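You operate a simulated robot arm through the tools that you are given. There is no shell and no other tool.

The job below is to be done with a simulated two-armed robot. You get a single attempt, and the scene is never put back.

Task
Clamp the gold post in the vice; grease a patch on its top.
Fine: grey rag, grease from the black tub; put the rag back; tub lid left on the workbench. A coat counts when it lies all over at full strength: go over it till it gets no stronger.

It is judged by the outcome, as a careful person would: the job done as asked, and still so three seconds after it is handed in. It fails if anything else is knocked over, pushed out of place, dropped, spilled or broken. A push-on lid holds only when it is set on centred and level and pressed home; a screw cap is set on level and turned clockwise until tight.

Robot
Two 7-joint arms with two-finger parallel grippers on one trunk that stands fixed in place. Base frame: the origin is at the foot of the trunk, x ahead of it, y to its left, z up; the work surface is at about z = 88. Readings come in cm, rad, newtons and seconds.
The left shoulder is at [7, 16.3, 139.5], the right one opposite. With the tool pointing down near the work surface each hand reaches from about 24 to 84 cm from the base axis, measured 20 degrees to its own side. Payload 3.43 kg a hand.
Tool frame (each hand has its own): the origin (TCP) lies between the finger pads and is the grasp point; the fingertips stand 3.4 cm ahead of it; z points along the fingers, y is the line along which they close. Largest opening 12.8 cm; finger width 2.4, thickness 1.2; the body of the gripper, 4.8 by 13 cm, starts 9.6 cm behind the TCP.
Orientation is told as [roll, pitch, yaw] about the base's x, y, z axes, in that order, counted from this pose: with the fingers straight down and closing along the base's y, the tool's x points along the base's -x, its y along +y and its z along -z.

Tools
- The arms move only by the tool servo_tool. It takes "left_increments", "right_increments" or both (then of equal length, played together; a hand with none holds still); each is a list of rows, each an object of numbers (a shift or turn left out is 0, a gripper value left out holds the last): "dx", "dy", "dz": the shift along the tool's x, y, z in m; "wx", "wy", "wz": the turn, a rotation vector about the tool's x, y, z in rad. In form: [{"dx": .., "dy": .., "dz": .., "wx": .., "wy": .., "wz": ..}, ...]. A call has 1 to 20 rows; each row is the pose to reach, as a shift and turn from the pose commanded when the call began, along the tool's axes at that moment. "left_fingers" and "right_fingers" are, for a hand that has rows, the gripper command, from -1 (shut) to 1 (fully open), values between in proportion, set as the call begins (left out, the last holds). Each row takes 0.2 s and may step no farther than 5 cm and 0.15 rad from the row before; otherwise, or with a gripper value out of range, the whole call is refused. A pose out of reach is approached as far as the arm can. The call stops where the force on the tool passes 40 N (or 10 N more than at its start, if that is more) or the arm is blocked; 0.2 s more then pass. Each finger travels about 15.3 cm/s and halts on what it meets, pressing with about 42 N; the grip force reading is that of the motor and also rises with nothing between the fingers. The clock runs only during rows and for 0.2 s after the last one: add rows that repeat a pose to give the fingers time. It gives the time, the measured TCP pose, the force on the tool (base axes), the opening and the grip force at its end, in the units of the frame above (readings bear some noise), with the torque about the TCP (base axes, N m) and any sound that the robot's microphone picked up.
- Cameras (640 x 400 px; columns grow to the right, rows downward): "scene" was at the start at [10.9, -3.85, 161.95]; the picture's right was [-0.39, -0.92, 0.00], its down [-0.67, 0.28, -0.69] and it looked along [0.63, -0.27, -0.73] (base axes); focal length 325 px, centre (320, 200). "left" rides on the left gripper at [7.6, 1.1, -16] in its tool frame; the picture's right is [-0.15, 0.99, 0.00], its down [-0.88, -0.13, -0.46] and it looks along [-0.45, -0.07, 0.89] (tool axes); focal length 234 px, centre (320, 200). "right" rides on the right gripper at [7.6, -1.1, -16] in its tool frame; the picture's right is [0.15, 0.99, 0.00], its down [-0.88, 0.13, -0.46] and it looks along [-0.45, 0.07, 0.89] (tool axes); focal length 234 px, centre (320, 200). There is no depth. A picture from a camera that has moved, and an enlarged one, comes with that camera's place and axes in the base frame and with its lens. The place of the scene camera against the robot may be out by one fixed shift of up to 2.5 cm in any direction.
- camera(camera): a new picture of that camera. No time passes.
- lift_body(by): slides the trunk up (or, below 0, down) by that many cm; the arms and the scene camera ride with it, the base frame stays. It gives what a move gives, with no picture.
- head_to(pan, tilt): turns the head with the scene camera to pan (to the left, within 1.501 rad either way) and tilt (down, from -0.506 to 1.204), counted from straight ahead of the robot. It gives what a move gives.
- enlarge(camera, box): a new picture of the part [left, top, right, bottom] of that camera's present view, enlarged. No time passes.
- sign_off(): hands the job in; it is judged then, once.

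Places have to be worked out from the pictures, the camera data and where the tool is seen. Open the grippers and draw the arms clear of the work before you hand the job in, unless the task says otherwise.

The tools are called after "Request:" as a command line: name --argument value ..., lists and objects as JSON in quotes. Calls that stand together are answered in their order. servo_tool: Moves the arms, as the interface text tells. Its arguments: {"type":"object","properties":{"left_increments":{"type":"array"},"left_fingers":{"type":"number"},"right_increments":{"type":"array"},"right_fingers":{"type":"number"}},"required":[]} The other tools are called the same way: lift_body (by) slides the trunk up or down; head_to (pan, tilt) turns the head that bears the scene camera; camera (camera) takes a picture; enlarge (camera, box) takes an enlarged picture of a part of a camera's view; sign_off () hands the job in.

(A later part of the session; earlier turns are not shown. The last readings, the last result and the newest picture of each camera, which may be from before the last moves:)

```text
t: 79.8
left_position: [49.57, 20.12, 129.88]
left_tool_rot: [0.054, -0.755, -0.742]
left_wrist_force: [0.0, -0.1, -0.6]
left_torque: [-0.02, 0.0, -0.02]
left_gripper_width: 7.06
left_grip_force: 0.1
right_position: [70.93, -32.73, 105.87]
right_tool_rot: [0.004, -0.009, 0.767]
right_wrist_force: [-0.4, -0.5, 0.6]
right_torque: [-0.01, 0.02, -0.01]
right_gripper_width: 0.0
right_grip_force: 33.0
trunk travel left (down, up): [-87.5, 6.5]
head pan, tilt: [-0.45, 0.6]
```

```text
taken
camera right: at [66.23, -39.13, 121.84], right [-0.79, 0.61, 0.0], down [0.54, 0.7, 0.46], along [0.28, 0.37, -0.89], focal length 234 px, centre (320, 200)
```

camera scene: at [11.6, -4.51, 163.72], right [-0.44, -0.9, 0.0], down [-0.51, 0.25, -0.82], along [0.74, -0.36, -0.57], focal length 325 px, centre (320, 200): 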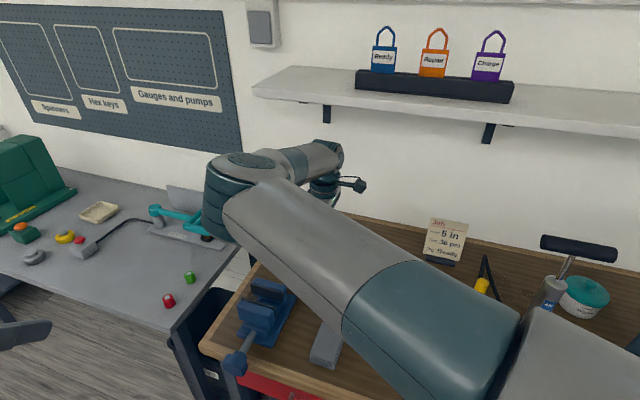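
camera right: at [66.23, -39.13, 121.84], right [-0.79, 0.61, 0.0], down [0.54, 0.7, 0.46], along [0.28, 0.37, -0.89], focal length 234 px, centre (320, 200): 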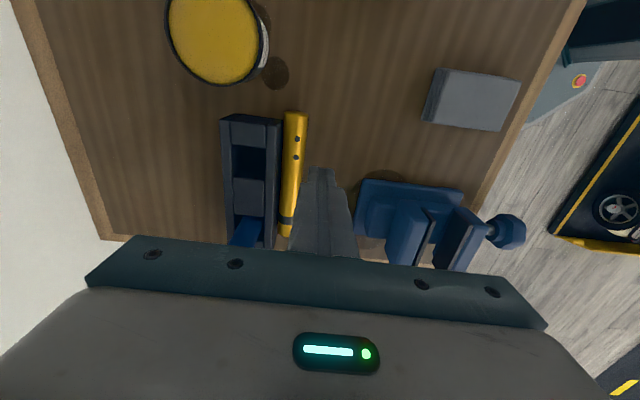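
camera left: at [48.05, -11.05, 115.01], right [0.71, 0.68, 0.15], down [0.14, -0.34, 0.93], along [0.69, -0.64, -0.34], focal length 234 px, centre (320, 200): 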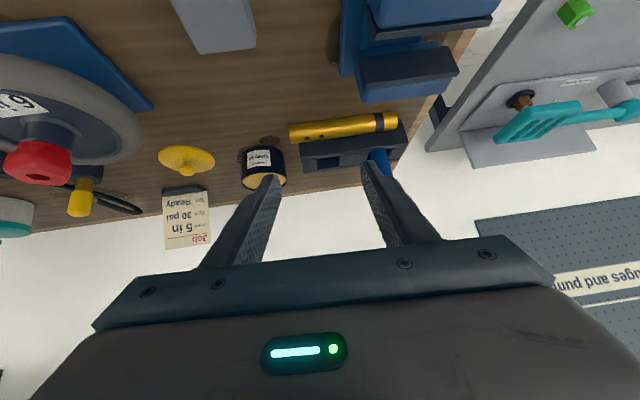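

The view shows the post lying just against the rack. I move the fingertips over its middle and down to just above it.

Request:
servo_tool --right_increments '[{"dx": -0.025, "dy": -0.011}, {"dx": -0.05, "dy": -0.022}, {"dx": -0.063, "dy": -0.027}, {"dx": -0.063, "dy": -0.027, "dz": 0.04}, {"dx": -0.063, "dy": -0.027, "dz": 0.08}]'

Request:
camera --camera "right"

```text
t: 81.0
left_position: [49.59, 19.88, 129.9]
left_tool_rot: [0.054, -0.752, -0.74]
left_wrist_force: [0.0, -0.1, 0.3]
left_torque: [0.02, 0.02, 0.0]
left_gripper_width: 7.01
left_grip_force: 0.0
right_position: [77.22, -30.27, 98.04]
right_tool_rot: [0.005, -0.008, 0.766]
right_wrist_force: [0.4, 0.7, -0.6]
right_torque: [0.02, 0.0, -0.01]
right_gripper_width: 0.01
right_grip_force: 32.9
trunk travel left (down, up): [-87.5, 6.5]
head pan, tilt: [-0.45, 0.6]
```

```text
taken
camera right: at [72.48, -36.73, 114.05], right [-0.79, 0.61, 0.0], down [0.54, 0.7, 0.46], along [0.28, 0.37, -0.89], focal length 234 px, centre (320, 200)
```

right: 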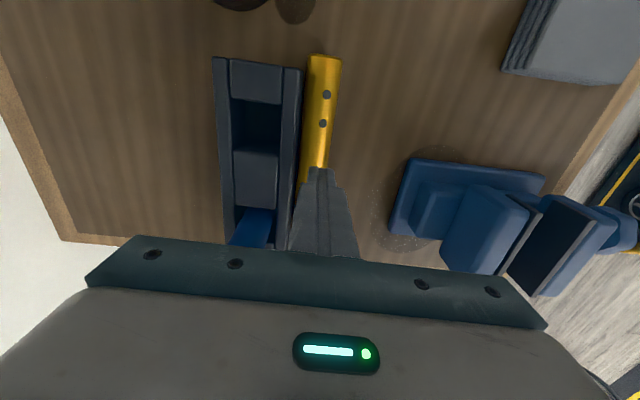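

Request:
servo_tool --right_increments '[{"dz": 0.015}, {"dz": 0.03}, {"dz": 0.036}, {"dz": 0.036}]'

Request:
enlarge --camera "right" --box '[200, 40, 440, 240]'

```text
t: 82.0
left_position: [49.45, 20.05, 129.91]
left_tool_rot: [0.054, -0.753, -0.74]
left_wrist_force: [0.3, -0.5, 0.3]
left_torque: [-0.01, 0.0, 0.01]
left_gripper_width: 7.04
left_grip_force: 0.0
right_position: [77.31, -30.06, 94.57]
right_tool_rot: [0.005, -0.011, 0.766]
right_wrist_force: [-0.2, 0.7, 2.4]
right_torque: [-0.01, 0.03, 0.03]
right_gripper_width: 0.01
right_grip_force: 33.0
trunk travel left (down, up): [-87.5, 6.5]
head pan, tilt: [-0.45, 0.6]
```

```text
2.00 times, centred on (320, 140) of right
camera zoom: at [72.46, -36.38, 110.54], right [-0.79, 0.61, 0.0], down [0.54, 0.7, 0.46], along [0.28, 0.37, -0.89], focal length 468 px, centre (320, 320)
```

zoom: 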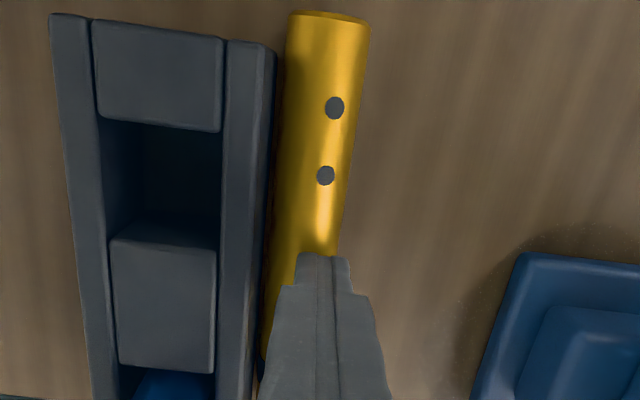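

Contact (≈3 N) on top of the post. I press slightly and drag toward the robot (tool +y) to roll it off the rack.

Request:
servo_tool --right_increments '[{"dz": 0.003}, {"dz": 0.004, "dy": 0.004}, {"dz": 0.004, "dy": 0.008}, {"dz": 0.005, "dy": 0.012}, {"dz": 0.006, "dy": 0.016}, {"dz": 0.007, "dy": 0.02}]'

Request:
enlarge --camera "right" --box '[200, 40, 440, 240]'

```text
t: 83.4
left_position: [49.12, 20.26, 129.98]
left_tool_rot: [0.053, -0.757, -0.74]
left_wrist_force: [0.1, 0.5, 0.4]
left_torque: [0.01, -0.01, -0.03]
left_gripper_width: 7.03
left_grip_force: 0.1
right_position: [75.47, -28.49, 94.1]
right_tool_rot: [0.003, -0.009, 0.768]
right_wrist_force: [-4.1, 6.0, 19.3]
right_torque: [0.15, -0.07, 0.02]
right_gripper_width: 0.0
right_grip_force: 33.0
trunk travel left (down, up): [-87.5, 6.5]
head pan, tilt: [-0.45, 0.6]
```

```text
2.00 times, centred on (320, 140) of right
camera zoom: at [70.69, -34.84, 109.99], right [-0.79, 0.61, 0.0], down [0.54, 0.7, 0.46], along [0.28, 0.37, -0.89], focal length 468 px, centre (320, 320)
```

zoom: 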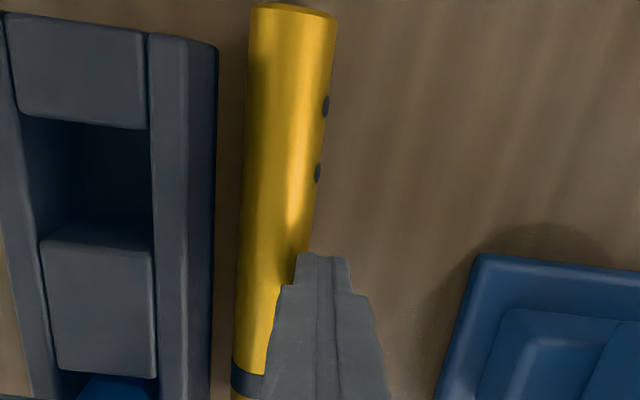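

It rolled about 1 cm; the dots turned with it. I lift, step back over the post's crest and repeat.

Request:
servo_tool --right_increments '[{"dz": -0.02}, {"dz": -0.03, "dy": -0.009}, {"dz": -0.03, "dy": -0.018}, {"dz": -0.02, "dy": -0.018}, {"dz": -0.01, "dy": -0.018}]'

Request:
enlarge --camera "right" --box '[200, 40, 440, 240]'

```text
t: 84.6
left_position: [49.49, 20.07, 130.02]
left_tool_rot: [0.055, -0.755, -0.739]
left_wrist_force: [0.4, -0.7, -0.7]
left_torque: [0.01, -0.01, -0.04]
left_gripper_width: 7.06
left_grip_force: 0.0
right_position: [76.93, -29.68, 94.82]
right_tool_rot: [0.004, -0.01, 0.766]
right_wrist_force: [-0.1, -0.8, 0.2]
right_torque: [0.0, -0.02, 0.01]
right_gripper_width: 0.0
right_grip_force: 33.6
trunk travel left (down, up): [-87.5, 6.5]
head pan, tilt: [-0.45, 0.6]
```

```text
2.00 times, centred on (320, 140) of right
camera zoom: at [72.2, -36.16, 110.8], right [-0.79, 0.61, 0.0], down [0.54, 0.7, 0.46], along [0.28, 0.37, -0.89], focal length 468 px, centre (320, 320)
```

zoom: 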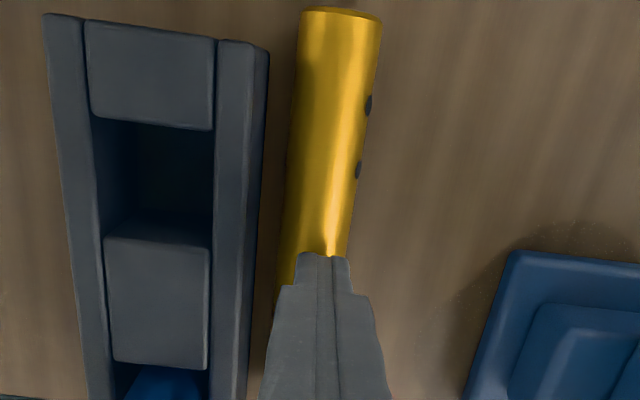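

Request:
servo_tool --right_increments '[{"dz": 0.005}, {"dz": 0.006, "dy": 0.004}, {"dz": 0.006, "dy": 0.008}, {"dz": 0.007, "dy": 0.013}, {"dz": 0.008, "dy": 0.018}, {"dz": 0.009, "dy": 0.023}]'

Request:
servo_tool --right_increments '[{"dz": -0.02}, {"dz": -0.035, "dy": -0.009}, {"dz": -0.035, "dy": -0.016}]'

Request:
enlarge --camera "right" --box '[200, 40, 440, 240]'

```text
t: 86.0
left_position: [49.04, 20.32, 130.07]
left_tool_rot: [0.055, -0.759, -0.742]
left_wrist_force: [0.2, -0.4, 0.3]
left_torque: [0.03, -0.04, 0.03]
left_gripper_width: 7.04
left_grip_force: 0.1
right_position: [75.21, -28.14, 94.57]
right_tool_rot: [0.001, -0.012, 0.768]
right_wrist_force: [-4.8, 2.5, 29.9]
right_torque: [-0.19, 0.03, -0.03]
right_gripper_width: 0.0
right_grip_force: 33.0
trunk travel left (down, up): [-87.5, 6.5]
head pan, tilt: [-0.45, 0.6]
```

```text
t: 86.8
left_position: [49.52, 20.08, 130.0]
left_tool_rot: [0.055, -0.754, -0.742]
left_wrist_force: [0.1, 0.0, 0.3]
left_torque: [0.01, 0.0, 0.0]
left_gripper_width: 7.07
left_grip_force: 0.1
right_position: [76.81, -29.66, 97.36]
right_tool_rot: [0.009, -0.008, 0.766]
right_wrist_force: [0.0, 0.5, 0.1]
right_torque: [0.01, 0.03, 0.03]
right_gripper_width: 0.0
right_grip_force: 33.0
trunk travel left (down, up): [-87.5, 6.5]
head pan, tilt: [-0.45, 0.6]
```

```text
2.00 times, centred on (320, 140) of right
camera zoom: at [71.92, -36.03, 113.36], right [-0.79, 0.61, 0.01], down [0.54, 0.7, 0.46], along [0.28, 0.37, -0.89], focal length 468 px, centre (320, 320)
```

zoom: 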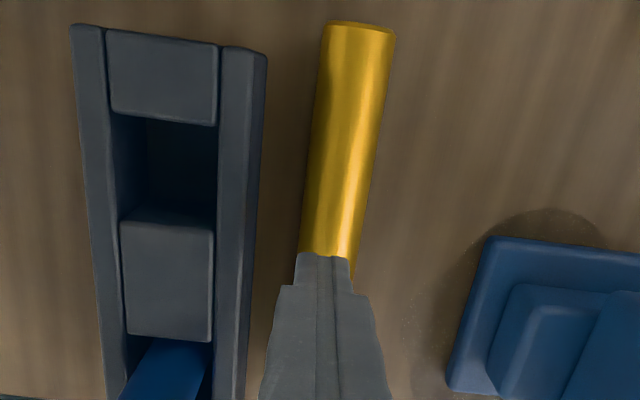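

The gap to the rack is now ~2 cm. One more roll for comfort.

Request:
servo_tool --right_increments '[{"dz": 0.02}, {"dz": 0.031}, {"dz": 0.032, "dy": 0.004}, {"dz": 0.032, "dy": 0.009}, {"dz": 0.033, "dy": 0.014}, {"dz": 0.034, "dy": 0.019}, {"dz": 0.035, "dy": 0.024}]'

Request:
servo_tool --right_increments '[{"dz": -0.02}, {"dz": -0.04, "dy": -0.006}, {"dz": -0.065, "dy": -0.012}]' --right_fingers -0.2

Request:
camera --camera "right"

```text
t: 88.4
left_position: [49.01, 20.1, 130.04]
left_tool_rot: [0.057, -0.758, -0.742]
left_wrist_force: [-0.3, -0.3, -0.3]
left_torque: [-0.03, -0.03, -0.01]
left_gripper_width: 7.06
left_grip_force: 0.0
right_position: [74.87, -27.83, 94.52]
right_tool_rot: [-0.001, -0.012, 0.767]
right_wrist_force: [-3.4, -3.6, 33.4]
right_torque: [-0.45, 0.08, -0.08]
right_gripper_width: 0.0
right_grip_force: 33.0
trunk travel left (down, up): [-87.5, 6.5]
head pan, tilt: [-0.45, 0.6]
```

```text
t: 89.2
left_position: [49.28, 20.03, 129.89]
left_tool_rot: [0.053, -0.754, -0.74]
left_wrist_force: [0.8, 0.0, 0.5]
left_torque: [0.02, 0.05, 0.0]
left_gripper_width: 7.06
left_grip_force: 0.1
right_position: [75.58, -28.78, 100.21]
right_tool_rot: [0.008, -0.008, 0.766]
right_wrist_force: [-0.1, -0.3, -0.1]
right_torque: [0.01, -0.04, -0.02]
right_gripper_width: 5.11
right_grip_force: 0.0
trunk travel left (down, up): [-87.5, 6.5]
head pan, tilt: [-0.45, 0.6]
```

```text
taken
camera right: at [70.83, -35.18, 116.18], right [-0.79, 0.61, 0.0], down [0.54, 0.7, 0.46], along [0.28, 0.37, -0.89], focal length 234 px, centre (320, 200)
```

right: 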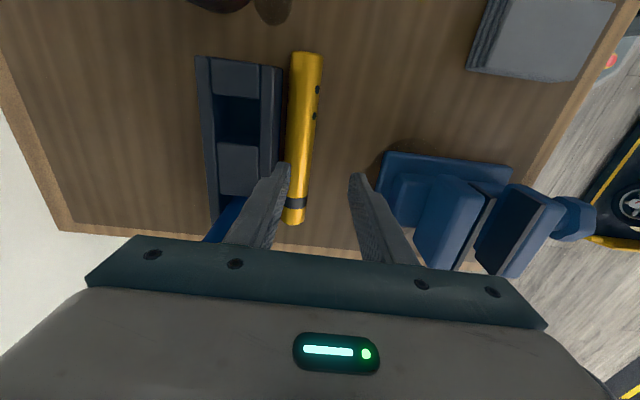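

The last stroke's lift pushed it back near the rack (gap ~1 cm). I repeat with shorter, lighter strokes: first back over the crest with fingers closed.

Request:
servo_tool --right_increments '[{"dy": -0.012}, {"dy": -0.024}, {"dy": -0.024, "dz": 0.025}, {"dy": -0.024, "dz": 0.05}, {"dy": -0.024, "dz": 0.05}]' --right_fingers -1

Request:
enlarge --camera "right" --box '[200, 40, 440, 240]'

```text
t: 90.4
left_position: [49.4, 20.02, 129.91]
left_tool_rot: [0.055, -0.756, -0.74]
left_wrist_force: [1.3, -0.3, 0.2]
left_torque: [0.0, -0.01, 0.0]
left_gripper_width: 7.03
left_grip_force: 0.0
right_position: [77.41, -30.19, 95.38]
right_tool_rot: [0.004, -0.012, 0.765]
right_wrist_force: [-0.5, -0.3, -0.6]
right_torque: [0.01, 0.0, 0.04]
right_gripper_width: 0.0
right_grip_force: 32.7
trunk travel left (down, up): [-87.5, 6.5]
head pan, tilt: [-0.45, 0.6]
```

```text
2.00 times, centred on (320, 140) of right
camera zoom: at [72.64, -36.59, 111.35], right [-0.79, 0.61, 0.0], down [0.54, 0.7, 0.47], along [0.28, 0.37, -0.89], focal length 468 px, centre (320, 320)
```

zoom: 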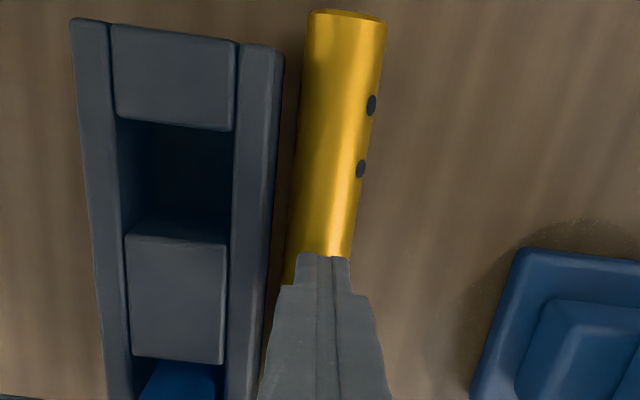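

Request:
servo_tool --right_increments '[{"dz": 0.01}, {"dz": 0.011, "dy": 0.003}, {"dz": 0.011, "dy": 0.006}, {"dz": 0.011, "dy": 0.009}, {"dz": 0.012, "dy": 0.012}, {"dz": 0.012, "dy": 0.015}, {"dz": -0.01, "dy": 0.017}, {"dz": -0.01, "dy": 0.01}]'

Request:
enlarge --camera "right" --box '[200, 40, 440, 240]'

```text
t: 92.2
left_position: [49.35, 20.05, 130.02]
left_tool_rot: [0.056, -0.754, -0.742]
left_wrist_force: [0.4, 0.0, -0.9]
left_torque: [-0.01, 0.02, 0.03]
left_gripper_width: 7.04
left_grip_force: 0.0
right_position: [76.67, -29.72, 96.45]
right_tool_rot: [0.004, -0.01, 0.766]
right_wrist_force: [-0.1, 0.2, 0.3]
right_torque: [0.03, -0.03, -0.01]
right_gripper_width: 0.0
right_grip_force: 33.0
trunk travel left (down, up): [-87.5, 6.5]
head pan, tilt: [-0.45, 0.6]
```

```text
2.00 times, centred on (320, 140) of right
camera zoom: at [71.86, -36.06, 112.34], right [-0.79, 0.61, 0.0], down [0.54, 0.7, 0.46], along [0.28, 0.37, -0.89], focal length 468 px, centre (320, 320)
```

zoom: 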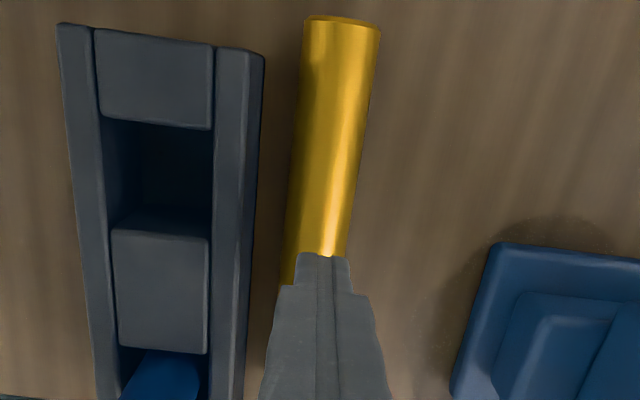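

That stroke worked (gap now ~1.6 cm). Repeat the same stroke.

Request:
servo_tool --right_increments '[{"dz": 0.012}, {"dz": 0.02}, {"dz": 0.021, "dy": 0.003}, {"dz": 0.021, "dy": 0.006}, {"dz": 0.021, "dy": 0.009}, {"dz": 0.022, "dy": 0.012}, {"dz": 0.022, "dy": 0.015}, {"dz": 0.0, "dy": 0.017}, {"dz": -0.01, "dy": 0.01}]'

Request:
enlarge --camera "right" --box '[200, 40, 440, 240]'

```text
t: 94.2
left_position: [49.46, 20.07, 129.95]
left_tool_rot: [0.055, -0.754, -0.741]
left_wrist_force: [-0.7, 0.0, -0.8]
left_torque: [0.02, 0.01, 0.02]
left_gripper_width: 7.05
left_grip_force: 0.0
right_position: [75.92, -28.96, 97.26]
right_tool_rot: [0.005, -0.01, 0.769]
right_wrist_force: [-0.7, -0.7, -0.8]
right_torque: [-0.03, 0.0, 0.02]
right_gripper_width: 0.0
right_grip_force: 33.0
trunk travel left (down, up): [-87.5, 6.5]
head pan, tilt: [-0.45, 0.6]
```

```text
2.00 times, centred on (320, 140) of right
camera zoom: at [71.2, -35.35, 113.34], right [-0.79, 0.61, 0.0], down [0.54, 0.7, 0.47], along [0.28, 0.37, -0.89], focal length 468 px, centre (320, 320)
```

zoom: 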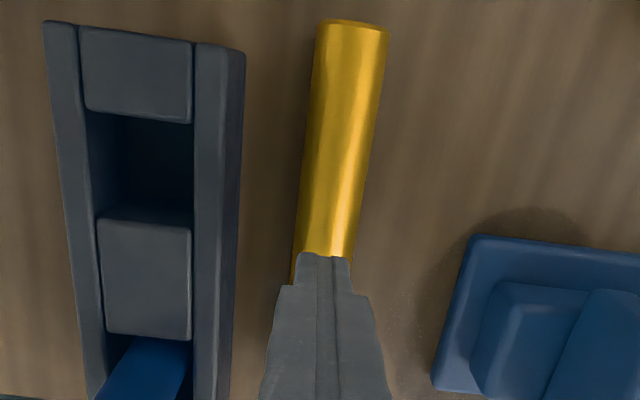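

The gap is now ~2.8 cm, enough for a finger. I lift slightly and open the fingers to 5 cm across the post.

Request:
servo_tool --right_increments '[{"dz": -0.02}, {"dz": -0.02}, {"dz": -0.02}]' --right_fingers -0.2

Request:
camera --camera "right"

```text
t: 95.0
left_position: [49.61, 19.96, 129.91]
left_tool_rot: [0.052, -0.754, -0.738]
left_wrist_force: [-0.4, 0.3, -0.2]
left_torque: [0.01, -0.01, 0.0]
left_gripper_width: 7.03
left_grip_force: 0.1
right_position: [76.36, -29.01, 99.31]
right_tool_rot: [0.005, -0.008, 0.766]
right_wrist_force: [0.5, 0.0, -0.1]
right_torque: [-0.02, 0.01, -0.03]
right_gripper_width: 5.12
right_grip_force: 0.0
trunk travel left (down, up): [-87.5, 6.5]
head pan, tilt: [-0.45, 0.6]
```

```text
taken
camera right: at [71.5, -35.39, 115.38], right [-0.79, 0.61, 0.0], down [0.54, 0.7, 0.46], along [0.28, 0.37, -0.89], focal length 234 px, centre (320, 200)
```

right: 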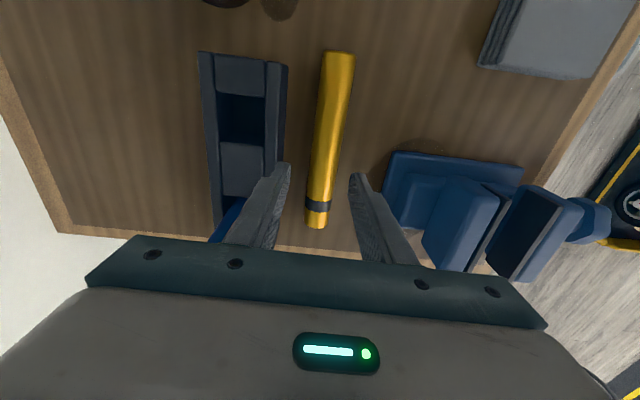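

Request:
servo_tool --right_increments '[{"dy": 0.006}, {"dy": 0.006, "dz": 0.03}, {"dy": 0.006, "dz": 0.055}, {"dy": 0.006, "dz": 0.07}, {"dy": 0.006, "dz": 0.07}]'

Request:
camera --camera "right"

```text
t: 96.2
left_position: [49.61, 20.06, 129.94]
left_tool_rot: [0.053, -0.755, -0.742]
left_wrist_force: [0.4, 0.7, 0.6]
left_torque: [0.0, -0.01, 0.02]
left_gripper_width: 7.03
left_grip_force: 0.0
right_position: [75.63, -28.51, 92.47]
right_tool_rot: [0.004, -0.01, 0.767]
right_wrist_force: [0.0, 0.3, -0.4]
right_torque: [0.01, 0.01, -0.05]
right_gripper_width: 5.13
right_grip_force: 0.0
trunk travel left (down, up): [-87.5, 6.5]
head pan, tilt: [-0.45, 0.6]
```

```text
taken
camera right: at [70.87, -34.85, 108.45], right [-0.79, 0.61, 0.0], down [0.54, 0.7, 0.47], along [0.28, 0.37, -0.89], focal length 234 px, centre (320, 200)
```

right: 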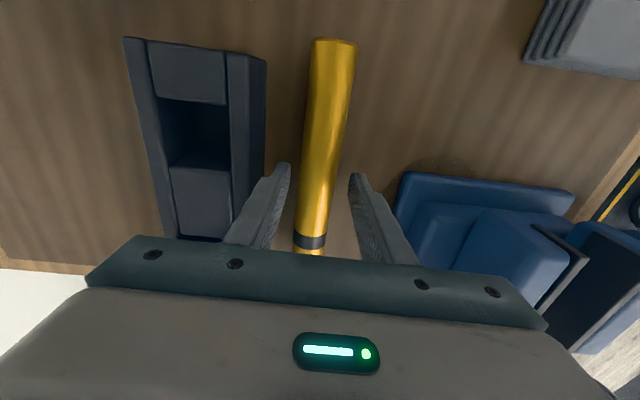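

The post is well centred between the fingers, tips just above the bench. I close the grip.

Request:
servo_tool --right_increments '[{"dz": 0.003}, {"dz": 0.003}, {"dz": 0.003}, {"dz": 0.003}]' --right_fingers -1

```text
t: 97.2
left_position: [49.47, 20.17, 129.98]
left_tool_rot: [0.055, -0.756, -0.742]
left_wrist_force: [-0.3, -0.5, -0.8]
left_torque: [-0.02, 0.04, 0.01]
left_gripper_width: 7.02
left_grip_force: 0.1
right_position: [75.71, -28.49, 92.45]
right_tool_rot: [0.001, -0.011, 0.766]
right_wrist_force: [4.7, -4.4, 14.9]
right_torque: [-0.77, 0.44, 0.35]
right_gripper_width: 3.12
right_grip_force: 41.6
trunk travel left (down, up): [-87.5, 6.5]
head pan, tilt: [-0.45, 0.6]
```

Gripped (3.12 cm). I lift 6 cm and carry it toward the open area at about (61,-40).

Request:
servo_tool --right_increments '[{"dz": -0.02}, {"dz": -0.045}, {"dz": -0.07}, {"dz": -0.09, "dx": 0.03}, {"dz": -0.11, "dx": 0.07}, {"dz": -0.13, "dx": 0.11}, {"dz": -0.14, "dx": 0.15, "dy": 0.01}, {"dz": -0.14, "dx": 0.18, "dy": 0.015}]'

Request:
camera --camera "scene"

Request:
camera --camera "right"

```text
t: 99.0
left_position: [49.46, 20.0, 129.81]
left_tool_rot: [0.056, -0.755, -0.743]
left_wrist_force: [0.8, -0.1, -0.2]
left_torque: [0.0, -0.04, 0.03]
left_gripper_width: 7.05
left_grip_force: 0.1
right_position: [61.57, -40.16, 105.81]
right_tool_rot: [0.008, -0.011, 0.765]
right_wrist_force: [0.9, 0.1, -3.5]
right_torque: [0.03, -0.03, -0.03]
right_gripper_width: 3.13
right_grip_force: 42.2
trunk travel left (down, up): [-87.5, 6.5]
head pan, tilt: [-0.45, 0.6]
```

```text
taken
camera scene: at [11.48, -4.65, 163.73], right [-0.44, -0.9, 0.0], down [-0.51, 0.25, -0.82], along [0.74, -0.36, -0.57], focal length 325 px, centre (320, 200)
```

scene: 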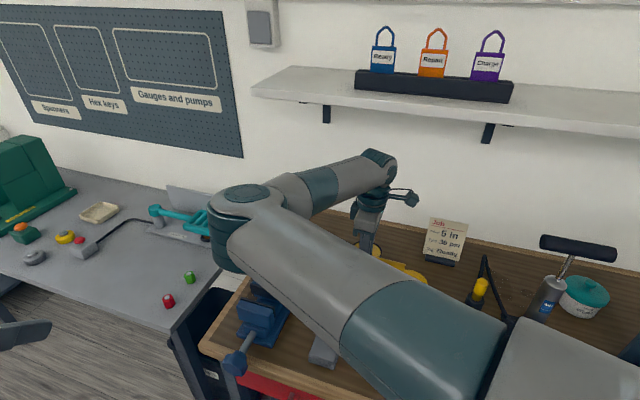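

```text
taken
camera right: at [56.87, -46.54, 121.79], right [-0.79, 0.61, 0.0], down [0.54, 0.7, 0.47], along [0.28, 0.37, -0.88], focal length 234 px, centre (320, 200)
```

right: 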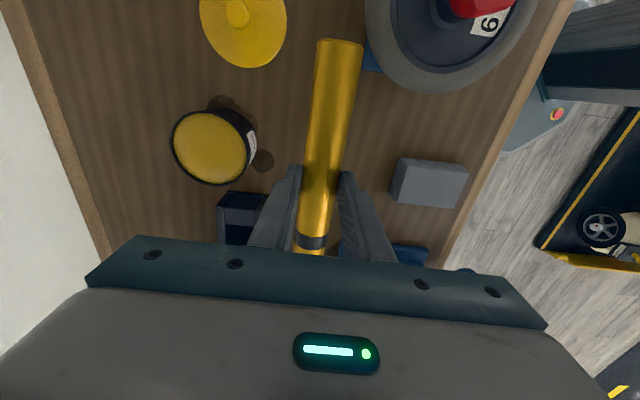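

The post is held level with its top end (band) pointing left-forward. I'll lay it here on free bench and regrip nearer the top with the hand tilted back, so the hand stays high when the post is stood in the vice. Lowering now.

Request:
servo_tool --right_increments '[{"dx": -0.015, "dz": 0.03}, {"dx": -0.015, "dz": 0.06}, {"dx": -0.015, "dz": 0.09}, {"dx": -0.015, "dz": 0.115}, {"dx": -0.015, "dz": 0.126}]'

```text
t: 100.2
left_position: [49.45, 20.0, 129.9]
left_tool_rot: [0.054, -0.754, -0.741]
left_wrist_force: [0.3, -0.5, 0.5]
left_torque: [0.0, -0.02, 0.03]
left_gripper_width: 7.06
left_grip_force: 0.0
right_position: [62.95, -38.87, 93.37]
right_tool_rot: [0.007, -0.01, 0.767]
right_wrist_force: [1.2, -0.1, -4.3]
right_torque: [0.06, -0.01, -0.04]
right_gripper_width: 3.12
right_grip_force: 41.6
trunk travel left (down, up): [-87.5, 6.5]
head pan, tilt: [-0.45, 0.6]
```

Request:
servo_tool --right_increments '[{"dz": 0.004}, {"dz": 0.008}, {"dz": 0.011}, {"dz": 0.011}]'

```text
t: 101.2
left_position: [49.33, 20.16, 129.99]
left_tool_rot: [0.053, -0.756, -0.742]
left_wrist_force: [0.2, 0.7, 0.2]
left_torque: [0.01, 0.0, 0.0]
left_gripper_width: 7.04
left_grip_force: 0.1
right_position: [62.66, -38.8, 92.49]
right_tool_rot: [0.001, -0.011, 0.765]
right_wrist_force: [1.2, -1.5, 14.0]
right_torque: [-0.1, 0.03, 0.2]
right_gripper_width: 3.13
right_grip_force: 42.1
trunk travel left (down, up): [-87.5, 6.5]
head pan, tilt: [-0.45, 0.6]
```

The post touches the bench (14 N). I ease up a few millimetres, open, and rise.

Request:
servo_tool --right_increments '[{"dz": -0.006}, {"dz": -0.007}]'

Request:
servo_tool --right_increments '[{"dz": 0}, {"dz": 0}, {"dz": -0.02}, {"dz": -0.05}]' --right_fingers -0.2

Request:
camera --camera "right"

```text
t: 101.8
left_position: [49.42, 20.2, 129.86]
left_tool_rot: [0.053, -0.755, -0.739]
left_wrist_force: [-0.8, -0.6, 0.4]
left_torque: [-0.02, -0.01, 0.04]
left_gripper_width: 7.03
left_grip_force: 0.0
right_position: [62.77, -38.87, 92.98]
right_tool_rot: [0.008, -0.009, 0.767]
right_wrist_force: [-0.5, -0.5, -4.1]
right_torque: [0.0, 0.0, 0.01]
right_gripper_width: 3.11
right_grip_force: 42.0
trunk travel left (down, up): [-87.5, 6.5]
head pan, tilt: [-0.45, 0.6]
```

```text
t: 102.8
left_position: [49.42, 20.05, 129.93]
left_tool_rot: [0.054, -0.756, -0.739]
left_wrist_force: [0.4, 0.5, 0.3]
left_torque: [0.0, -0.02, -0.01]
left_gripper_width: 7.05
left_grip_force: 0.0
right_position: [62.66, -38.83, 98.18]
right_tool_rot: [0.005, -0.01, 0.766]
right_wrist_force: [0.2, -0.3, -0.3]
right_torque: [0.01, -0.03, 0.0]
right_gripper_width: 5.11
right_grip_force: 0.0
trunk travel left (down, up): [-87.5, 6.5]
head pan, tilt: [-0.45, 0.6]
```

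```text
taken
camera right: at [57.87, -45.34, 114.06], right [-0.79, 0.61, 0.0], down [0.54, 0.7, 0.47], along [0.28, 0.37, -0.89], focal length 234 px, centre (320, 200)
```

right: 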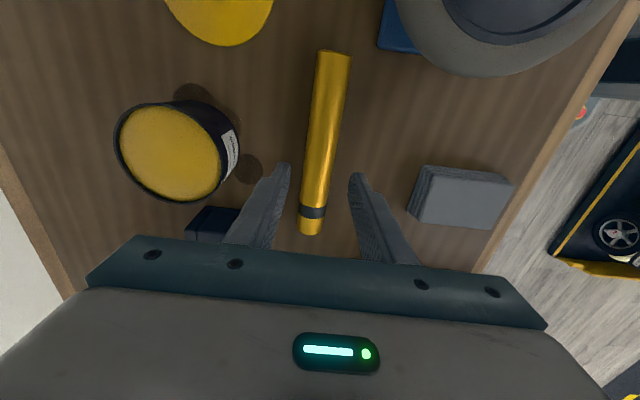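

The post lies cleanly between (55.6,-46.2) and (69,-32.5). I shift 4.5 cm toward its top end while tilting the hand back 20°, staying above it.

Request:
servo_tool --right_increments '[{"dx": -0.015, "wy": 0.12}, {"dx": -0.03, "wy": 0.24}, {"dx": -0.0445, "dy": -0.001, "dz": 0.005, "wy": 0.35}, {"dx": -0.0445, "dy": -0.001, "dz": 0.01, "wy": 0.35}]'

Request:
camera --camera "right"

```text
t: 103.8
left_position: [49.42, 20.01, 129.89]
left_tool_rot: [0.055, -0.754, -0.742]
left_wrist_force: [0.1, -0.3, 0.3]
left_torque: [-0.01, 0.03, 0.03]
left_gripper_width: 7.02
left_grip_force: 0.0
right_position: [66.04, -35.97, 97.25]
right_tool_rot: [0.005, 0.339, 0.768]
right_wrist_force: [0.0, -0.3, 1.2]
right_torque: [0.0, -0.03, 0.01]
right_gripper_width: 5.14
right_grip_force: 0.0
trunk travel left (down, up): [-87.5, 6.5]
head pan, tilt: [-0.45, 0.6]
```

```text
taken
camera right: at [65.54, -38.25, 114.75], right [-0.79, 0.62, 0.05], down [0.62, 0.77, 0.14], along [0.04, 0.14, -0.99], focal length 234 px, centre (320, 200)
```

right: 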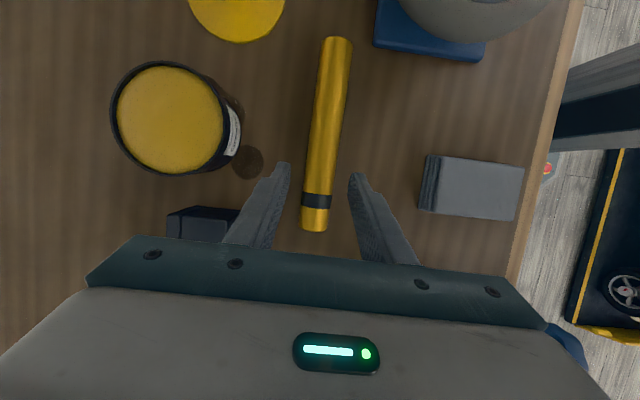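

Request:
servo_tool --right_increments '[{"dx": -0.005, "dz": 0.0142}, {"dx": -0.01, "dz": 0.0283}, {"dx": -0.0146, "dz": 0.0415}, {"dx": -0.0166, "dz": 0.047}, {"dx": -0.0166, "dz": 0.047}]'

Request:
camera --camera "right"

```text
t: 105.0
left_position: [49.53, 20.07, 129.89]
left_tool_rot: [0.053, -0.755, -0.741]
left_wrist_force: [0.8, 0.3, 0.4]
left_torque: [0.02, 0.03, -0.03]
left_gripper_width: 7.05
left_grip_force: 0.0
right_position: [66.05, -35.82, 92.03]
right_tool_rot: [0.004, 0.342, 0.769]
right_wrist_force: [0.3, 0.0, 0.4]
right_torque: [-0.01, -0.03, 0.0]
right_gripper_width: 5.14
right_grip_force: 0.0
trunk travel left (down, up): [-87.5, 6.5]
head pan, tilt: [-0.45, 0.6]
```

```text
taken
camera right: at [65.58, -38.19, 109.63], right [-0.79, 0.62, 0.05], down [0.62, 0.77, 0.14], along [0.04, 0.14, -0.99], focal length 234 px, centre (320, 200)
```

right: 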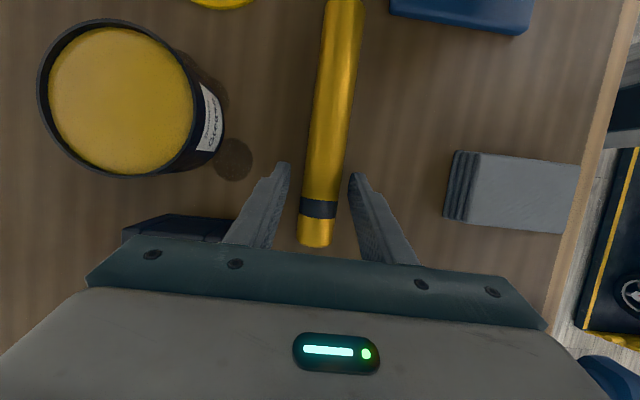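

No contact, post centred. I close on it near the band end.

Request:
servo_tool --right_increments '[{"dz": 0}, {"dz": 0}, {"dz": 0}, {"dz": 0}]' --right_fingers -1

Request:
camera --camera "right"

```text
t: 106.0
left_position: [49.51, 20.06, 129.92]
left_tool_rot: [0.052, -0.755, -0.739]
left_wrist_force: [0.5, 0.5, 0.4]
left_torque: [-0.05, 0.01, 0.02]
left_gripper_width: 7.05
left_grip_force: 0.1
right_position: [66.1, -35.87, 92.05]
right_tool_rot: [0.005, 0.34, 0.767]
right_wrist_force: [-0.8, 1.2, -0.3]
right_torque: [-0.1, 0.19, -0.19]
right_gripper_width: 3.14
right_grip_force: 42.0
trunk travel left (down, up): [-87.5, 6.5]
head pan, tilt: [-0.45, 0.6]
```

```text
taken
camera right: at [65.58, -38.18, 109.64], right [-0.79, 0.62, 0.05], down [0.62, 0.77, 0.14], along [0.04, 0.14, -0.99], focal length 234 px, centre (320, 200)
```

right: 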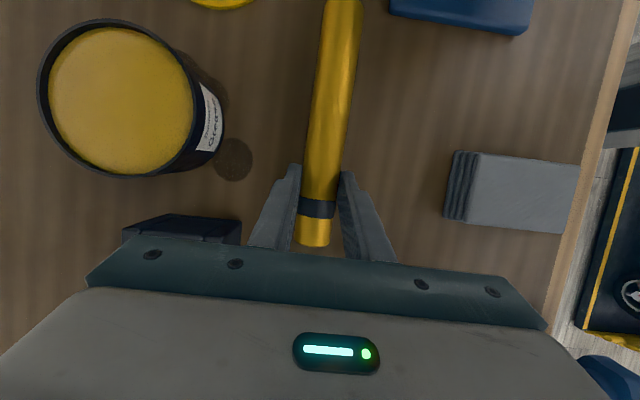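

Gripped near the top. I lift it straight up 18 cm.

Request:
servo_tool --right_increments '[{"dx": 0.01, "dz": -0.028}, {"dx": 0.02, "dz": -0.06}, {"dx": 0.033, "dz": -0.095}, {"dx": 0.046, "dz": -0.13}, {"dx": 0.06, "dz": -0.17}]'

Request:
camera --camera "scene"

```text
t: 107.2
left_position: [49.51, 20.12, 129.93]
left_tool_rot: [0.054, -0.755, -0.741]
left_wrist_force: [0.0, -0.2, -0.2]
left_torque: [-0.03, -0.02, 0.01]
left_gripper_width: 7.05
left_grip_force: 0.1
right_position: [66.11, -36.09, 109.94]
right_tool_rot: [0.007, 0.342, 0.767]
right_wrist_force: [0.0, 0.1, -3.7]
right_torque: [0.15, -0.18, -0.01]
right_gripper_width: 3.12
right_grip_force: 42.0
trunk travel left (down, up): [-87.5, 6.5]
head pan, tilt: [-0.45, 0.6]
```

```text
taken
camera scene: at [11.43, -4.5, 163.73], right [-0.44, -0.9, 0.0], down [-0.51, 0.25, -0.83], along [0.74, -0.36, -0.56], focal length 325 px, centre (320, 200)
```

scene: 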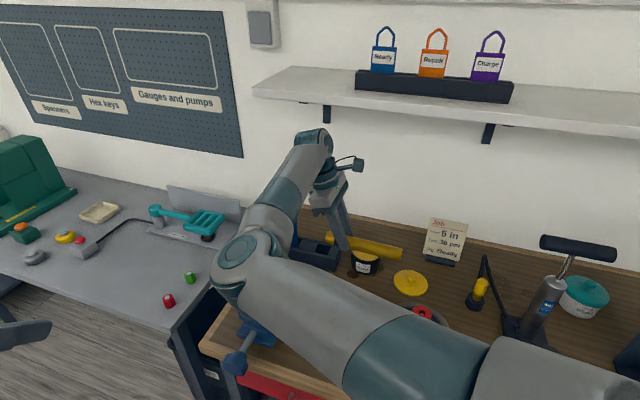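

Secure in the grip. I move to the open spot (56,-48,128) where the pitching test worked.

Request:
servo_tool --right_increments '[{"dx": 0.034, "dy": -0.003, "dz": -0.02}, {"dx": 0.068, "dy": -0.006, "dz": -0.04}, {"dx": 0.103, "dy": -0.009, "dz": -0.059}, {"dx": 0.137, "dy": -0.011, "dz": -0.079}, {"dx": 0.172, "dy": -0.014, "dz": -0.098}, {"dx": 0.206, "dy": -0.017, "dz": -0.118}]'

Request:
servo_tool --right_increments '[{"wy": -0.13}, {"wy": -0.26}, {"wy": -0.39}, {"wy": -0.52}, {"wy": -0.65}, {"wy": -0.78}, {"wy": -0.91}, {"wy": -1.04}, {"wy": -1.17}]'

Request:
camera --camera "scene"

```text
t: 108.6
left_position: [49.52, 20.0, 129.88]
left_tool_rot: [0.057, -0.755, -0.74]
left_wrist_force: [-1.2, -0.3, -0.8]
left_torque: [0.01, -0.02, 0.0]
left_gripper_width: 7.0
left_grip_force: 0.1
right_position: [55.91, -47.95, 128.4]
right_tool_rot: [0.007, 0.339, 0.768]
right_wrist_force: [-1.0, -0.7, -5.1]
right_torque: [0.18, -0.17, 0.0]
right_gripper_width: 3.14
right_grip_force: 42.2
trunk travel left (down, up): [-87.5, 6.5]
head pan, tilt: [-0.45, 0.6]
```

```text
t: 110.6
left_position: [49.48, 19.9, 129.95]
left_tool_rot: [0.056, -0.753, -0.742]
left_wrist_force: [0.5, 0.3, -0.8]
left_torque: [0.01, 0.0, 0.01]
left_gripper_width: 7.03
left_grip_force: 0.1
right_position: [56.16, -48.21, 127.94]
right_tool_rot: [0.008, -0.833, 0.764]
right_wrist_force: [0.5, -0.6, -4.1]
right_torque: [-0.02, 0.01, -0.01]
right_gripper_width: 3.12
right_grip_force: 41.5
trunk travel left (down, up): [-87.5, 6.5]
head pan, tilt: [-0.45, 0.6]
```

```text
taken
camera scene: at [11.45, -4.74, 163.73], right [-0.44, -0.9, 0.0], down [-0.51, 0.25, -0.82], along [0.74, -0.36, -0.57], focal length 325 px, centre (320, 200)
```

scene: 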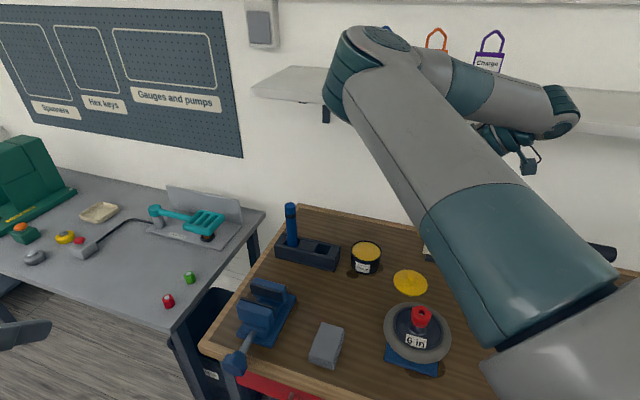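

Request:
servo_tool --right_increments '[{"wy": -0.13}, {"wy": -0.26}, {"wy": -0.39}]'

Request:
camera --camera "right"

Request:
camera --camera "scene"

Request:
camera --camera "left"

```text
t: 111.4
left_position: [49.51, 19.9, 129.87]
left_tool_rot: [0.055, -0.754, -0.741]
left_wrist_force: [-0.5, -0.6, 1.3]
left_torque: [0.0, 0.03, -0.02]
left_gripper_width: 7.04
left_grip_force: 0.0
right_position: [56.15, -48.11, 127.95]
right_tool_rot: [0.016, -1.222, 0.752]
right_wrist_force: [0.4, -0.7, -3.4]
right_torque: [-0.05, 0.04, -0.02]
right_gripper_width: 3.15
right_grip_force: 41.8
trunk travel left (down, up): [-87.5, 6.5]
head pan, tilt: [-0.45, 0.6]
```

```text
taken
camera right: at [44.26, -61.22, 126.37], right [-0.72, 0.68, -0.13], down [-0.18, 0.0, 0.98], along [0.67, 0.74, 0.12], focal length 234 px, centre (320, 200)
```

right: 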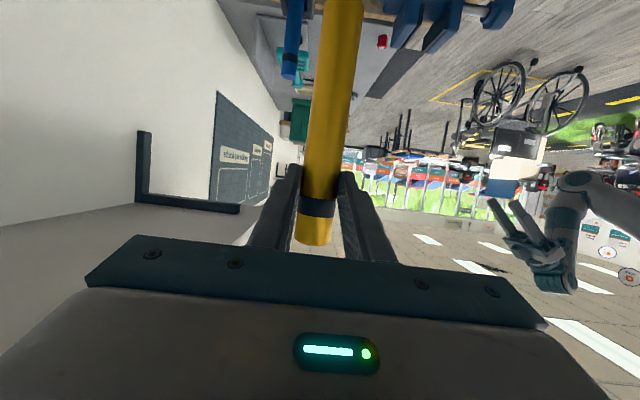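

```text
taken
camera scene: at [11.5, -4.71, 163.72], right [-0.44, -0.9, 0.0], down [-0.51, 0.25, -0.82], along [0.74, -0.36, -0.57], focal length 325 px, centre (320, 200)
```

scene: 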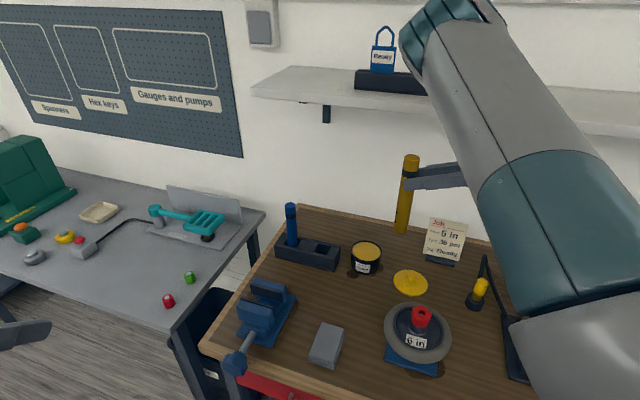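

```text
taken
camera left: at [37.44, 31.28, 136.34], right [0.72, 0.68, 0.14], down [0.14, -0.34, 0.93], along [0.68, -0.65, -0.34], focal length 234 px, centre (320, 200)
```

left: 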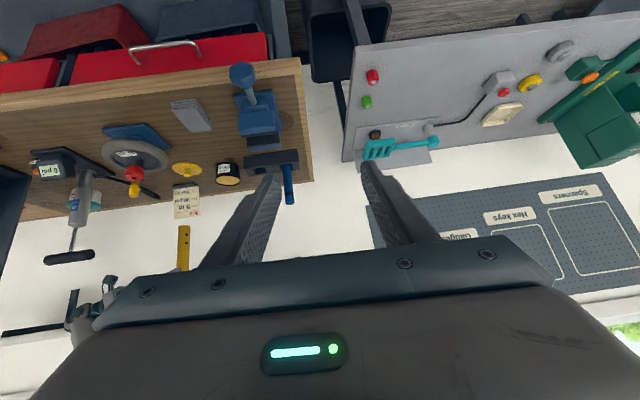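

The post now hangs vertical, top up, gripped ~13 cm above its bottom. I carry it toward the vice, yawing a bit more to the left on the way; first part.

Request:
servo_tool --right_increments '[{"dx": -0.005, "dy": 0.0215, "dz": 0.036, "wx": -0.035, "wz": -0.013}, {"dx": -0.01, "dy": 0.043, "dz": 0.072, "wx": -0.07, "wz": -0.026}, {"dx": -0.015, "dy": 0.0645, "dz": 0.108, "wx": -0.105, "wz": -0.039}, {"dx": -0.02, "dy": 0.086, "dz": 0.144, "wx": -0.14, "wz": -0.052}, {"dx": -0.025, "dy": 0.1075, "dz": 0.18, "wx": -0.175, "wz": -0.065}]'

Request:
camera --camera "scene"

```text
t: 112.6
left_position: [49.53, 20.21, 129.85]
left_tool_rot: [0.052, -0.755, -0.738]
left_wrist_force: [0.3, -0.2, -0.9]
left_torque: [-0.01, -0.02, 0.01]
left_gripper_width: 7.04
left_grip_force: 0.0
right_position: [61.5, -27.54, 124.32]
right_tool_rot: [0.012, -1.219, 0.94]
right_wrist_force: [0.2, 0.7, -3.5]
right_torque: [-0.09, 0.06, 0.01]
right_gripper_width: 3.15
right_grip_force: 42.1
trunk travel left (down, up): [-87.5, 6.5]
head pan, tilt: [-0.45, 0.6]
```

```text
taken
camera scene: at [11.6, -4.29, 163.73], right [-0.44, -0.9, 0.0], down [-0.51, 0.24, -0.82], along [0.74, -0.36, -0.57], focal length 325 px, centre (320, 200)
```

scene: 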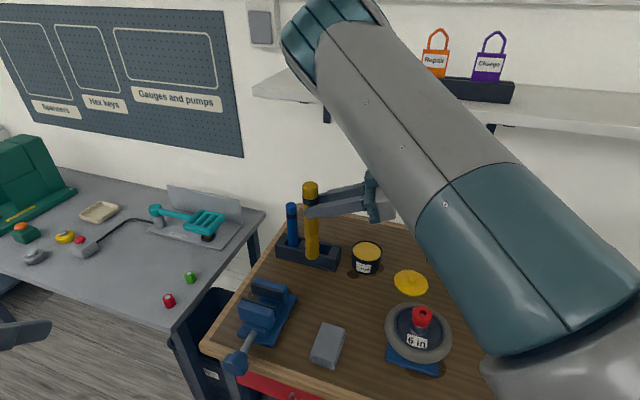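

Request:
servo_tool --right_increments '[{"dx": 0.0, "dy": 0.01, "dz": 0.03, "wx": -0.026, "wz": -0.01}, {"dx": 0.001, "dy": 0.019, "dz": 0.06, "wx": -0.052, "wz": -0.019}, {"dx": 0.001, "dy": 0.028, "dz": 0.09, "wx": -0.078, "wz": -0.028}, {"dx": 0.0015, "dy": 0.038, "dz": 0.121, "wx": -0.103, "wz": -0.038}]'

Request:
camera --camera "scene"

Request:
camera --camera "left"

```text
t: 113.6
left_position: [49.65, 20.21, 129.9]
left_tool_rot: [0.052, -0.753, -0.741]
left_wrist_force: [0.5, -0.4, -0.8]
left_torque: [-0.03, 0.01, 0.0]
left_gripper_width: 7.07
left_grip_force: 0.0
right_position: [65.15, -16.61, 119.69]
right_tool_rot: [0.015, -1.221, 1.048]
right_wrist_force: [0.5, 0.0, -4.5]
right_torque: [-0.09, 0.04, 0.0]
right_gripper_width: 3.13
right_grip_force: 41.8
trunk travel left (down, up): [-87.5, 6.5]
head pan, tilt: [-0.45, 0.6]
```

```text
taken
camera scene: at [11.62, -4.4, 163.72], right [-0.44, -0.9, 0.0], down [-0.51, 0.25, -0.82], along [0.74, -0.36, -0.57], focal length 325 px, centre (320, 200)
```

scene: 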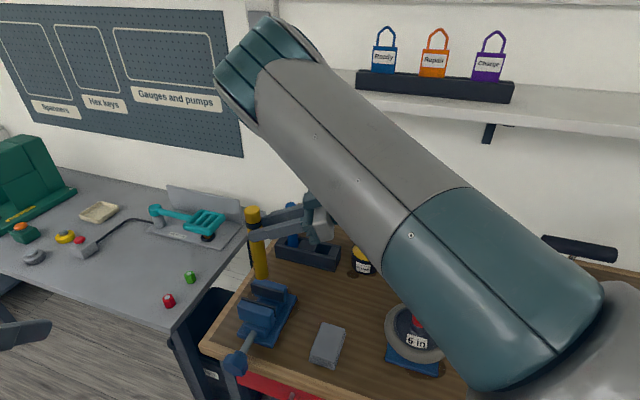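

```text
taken
camera left: at [37.56, 31.52, 136.25], right [0.72, 0.68, 0.14], down [0.14, -0.34, 0.93], along [0.68, -0.65, -0.34], focal length 234 px, centre (320, 200)
```

left: 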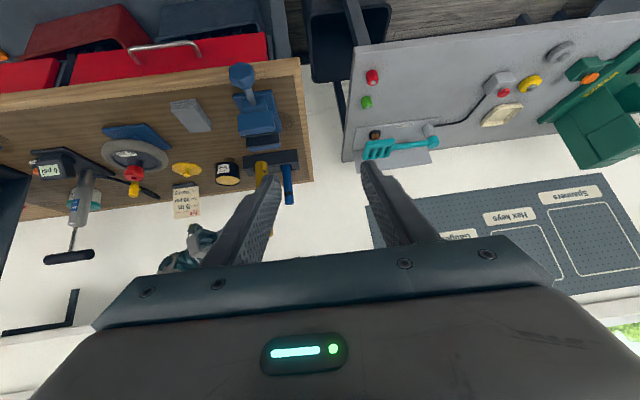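

The right arm holds the post above the vice with no limit reached. I enlarge both views to align the post with the jaw gap.

Request:
enlarge --camera "scene" --box '[200, 190, 340, 380]'

Request:
enlarge --camera "left" --box '[200, 50, 320, 250]'

Request:
camera --camera "right"

```text
2.11 times, centred on (270, 285) of scene
camera zoom: at [11.62, -4.4, 163.72], right [-0.44, -0.9, 0.0], down [-0.51, 0.25, -0.82], along [0.74, -0.36, -0.57], focal length 684 px, centre (425, 21)
```

zoom: 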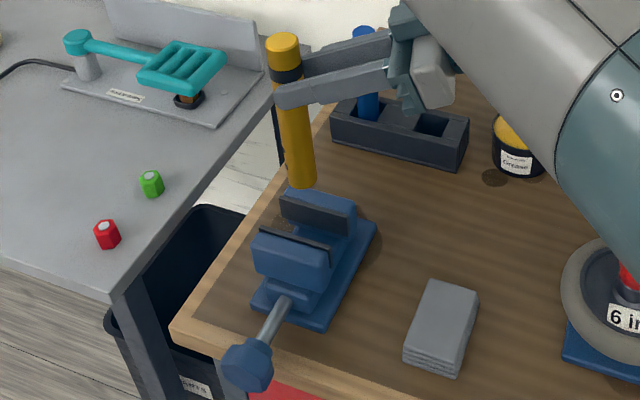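

```text
2.00 times, centred on (260, 150) of left
camera zoom: at [37.56, 31.52, 136.25], right [0.72, 0.68, 0.14], down [0.14, -0.34, 0.93], along [0.68, -0.65, -0.34], focal length 468 px, centre (440, 300)
```

zoom: 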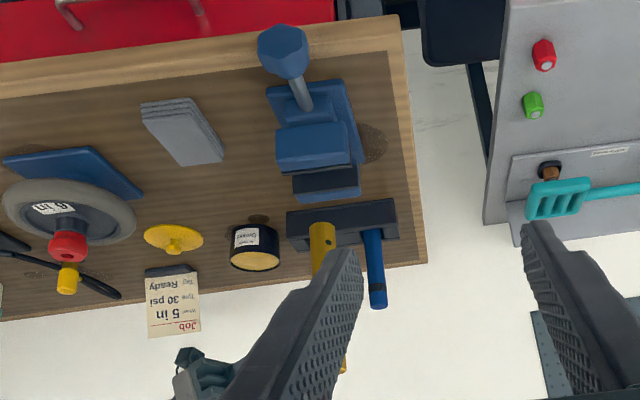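

```text
taken
camera right: at [57.55, -32.57, 118.07], right [-0.89, 0.44, -0.13], down [-0.17, -0.05, 0.98], along [0.42, 0.9, 0.12], focal length 234 px, centre (320, 200)
```

right: 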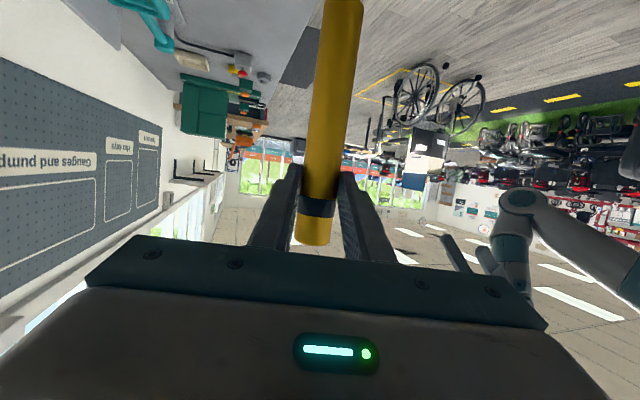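

Request:
enlarge --camera "scene" --box '[240, 255, 310, 325]'

Request:
enlarge --camera "left" --box '[225, 50, 305, 170]'

```text
5.71 times, centred on (275, 290) of scene
camera zoom: at [11.62, -4.4, 163.72], right [-0.44, -0.9, 0.0], down [-0.51, 0.25, -0.82], along [0.74, -0.36, -0.57], focal length 1857 px, centre (577, -314)
```

zoom: 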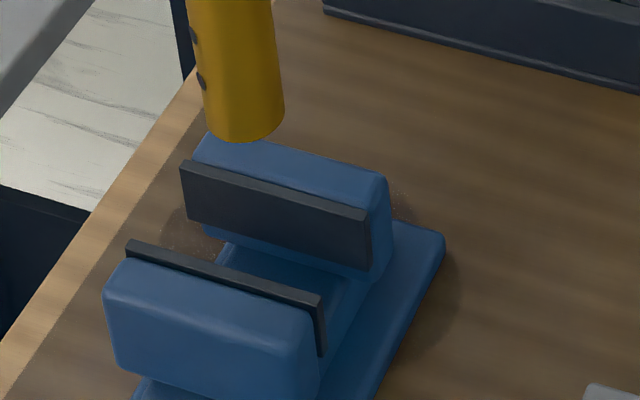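

```text
3.33 times, centred on (265, 110) of left
camera zoom: at [37.56, 31.52, 136.25], right [0.72, 0.68, 0.14], down [0.14, -0.34, 0.93], along [0.68, -0.65, -0.34], focal length 781 px, centre (503, 500)
```

zoom: 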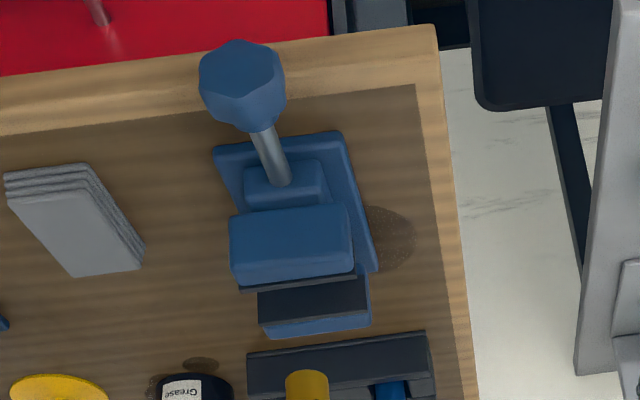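

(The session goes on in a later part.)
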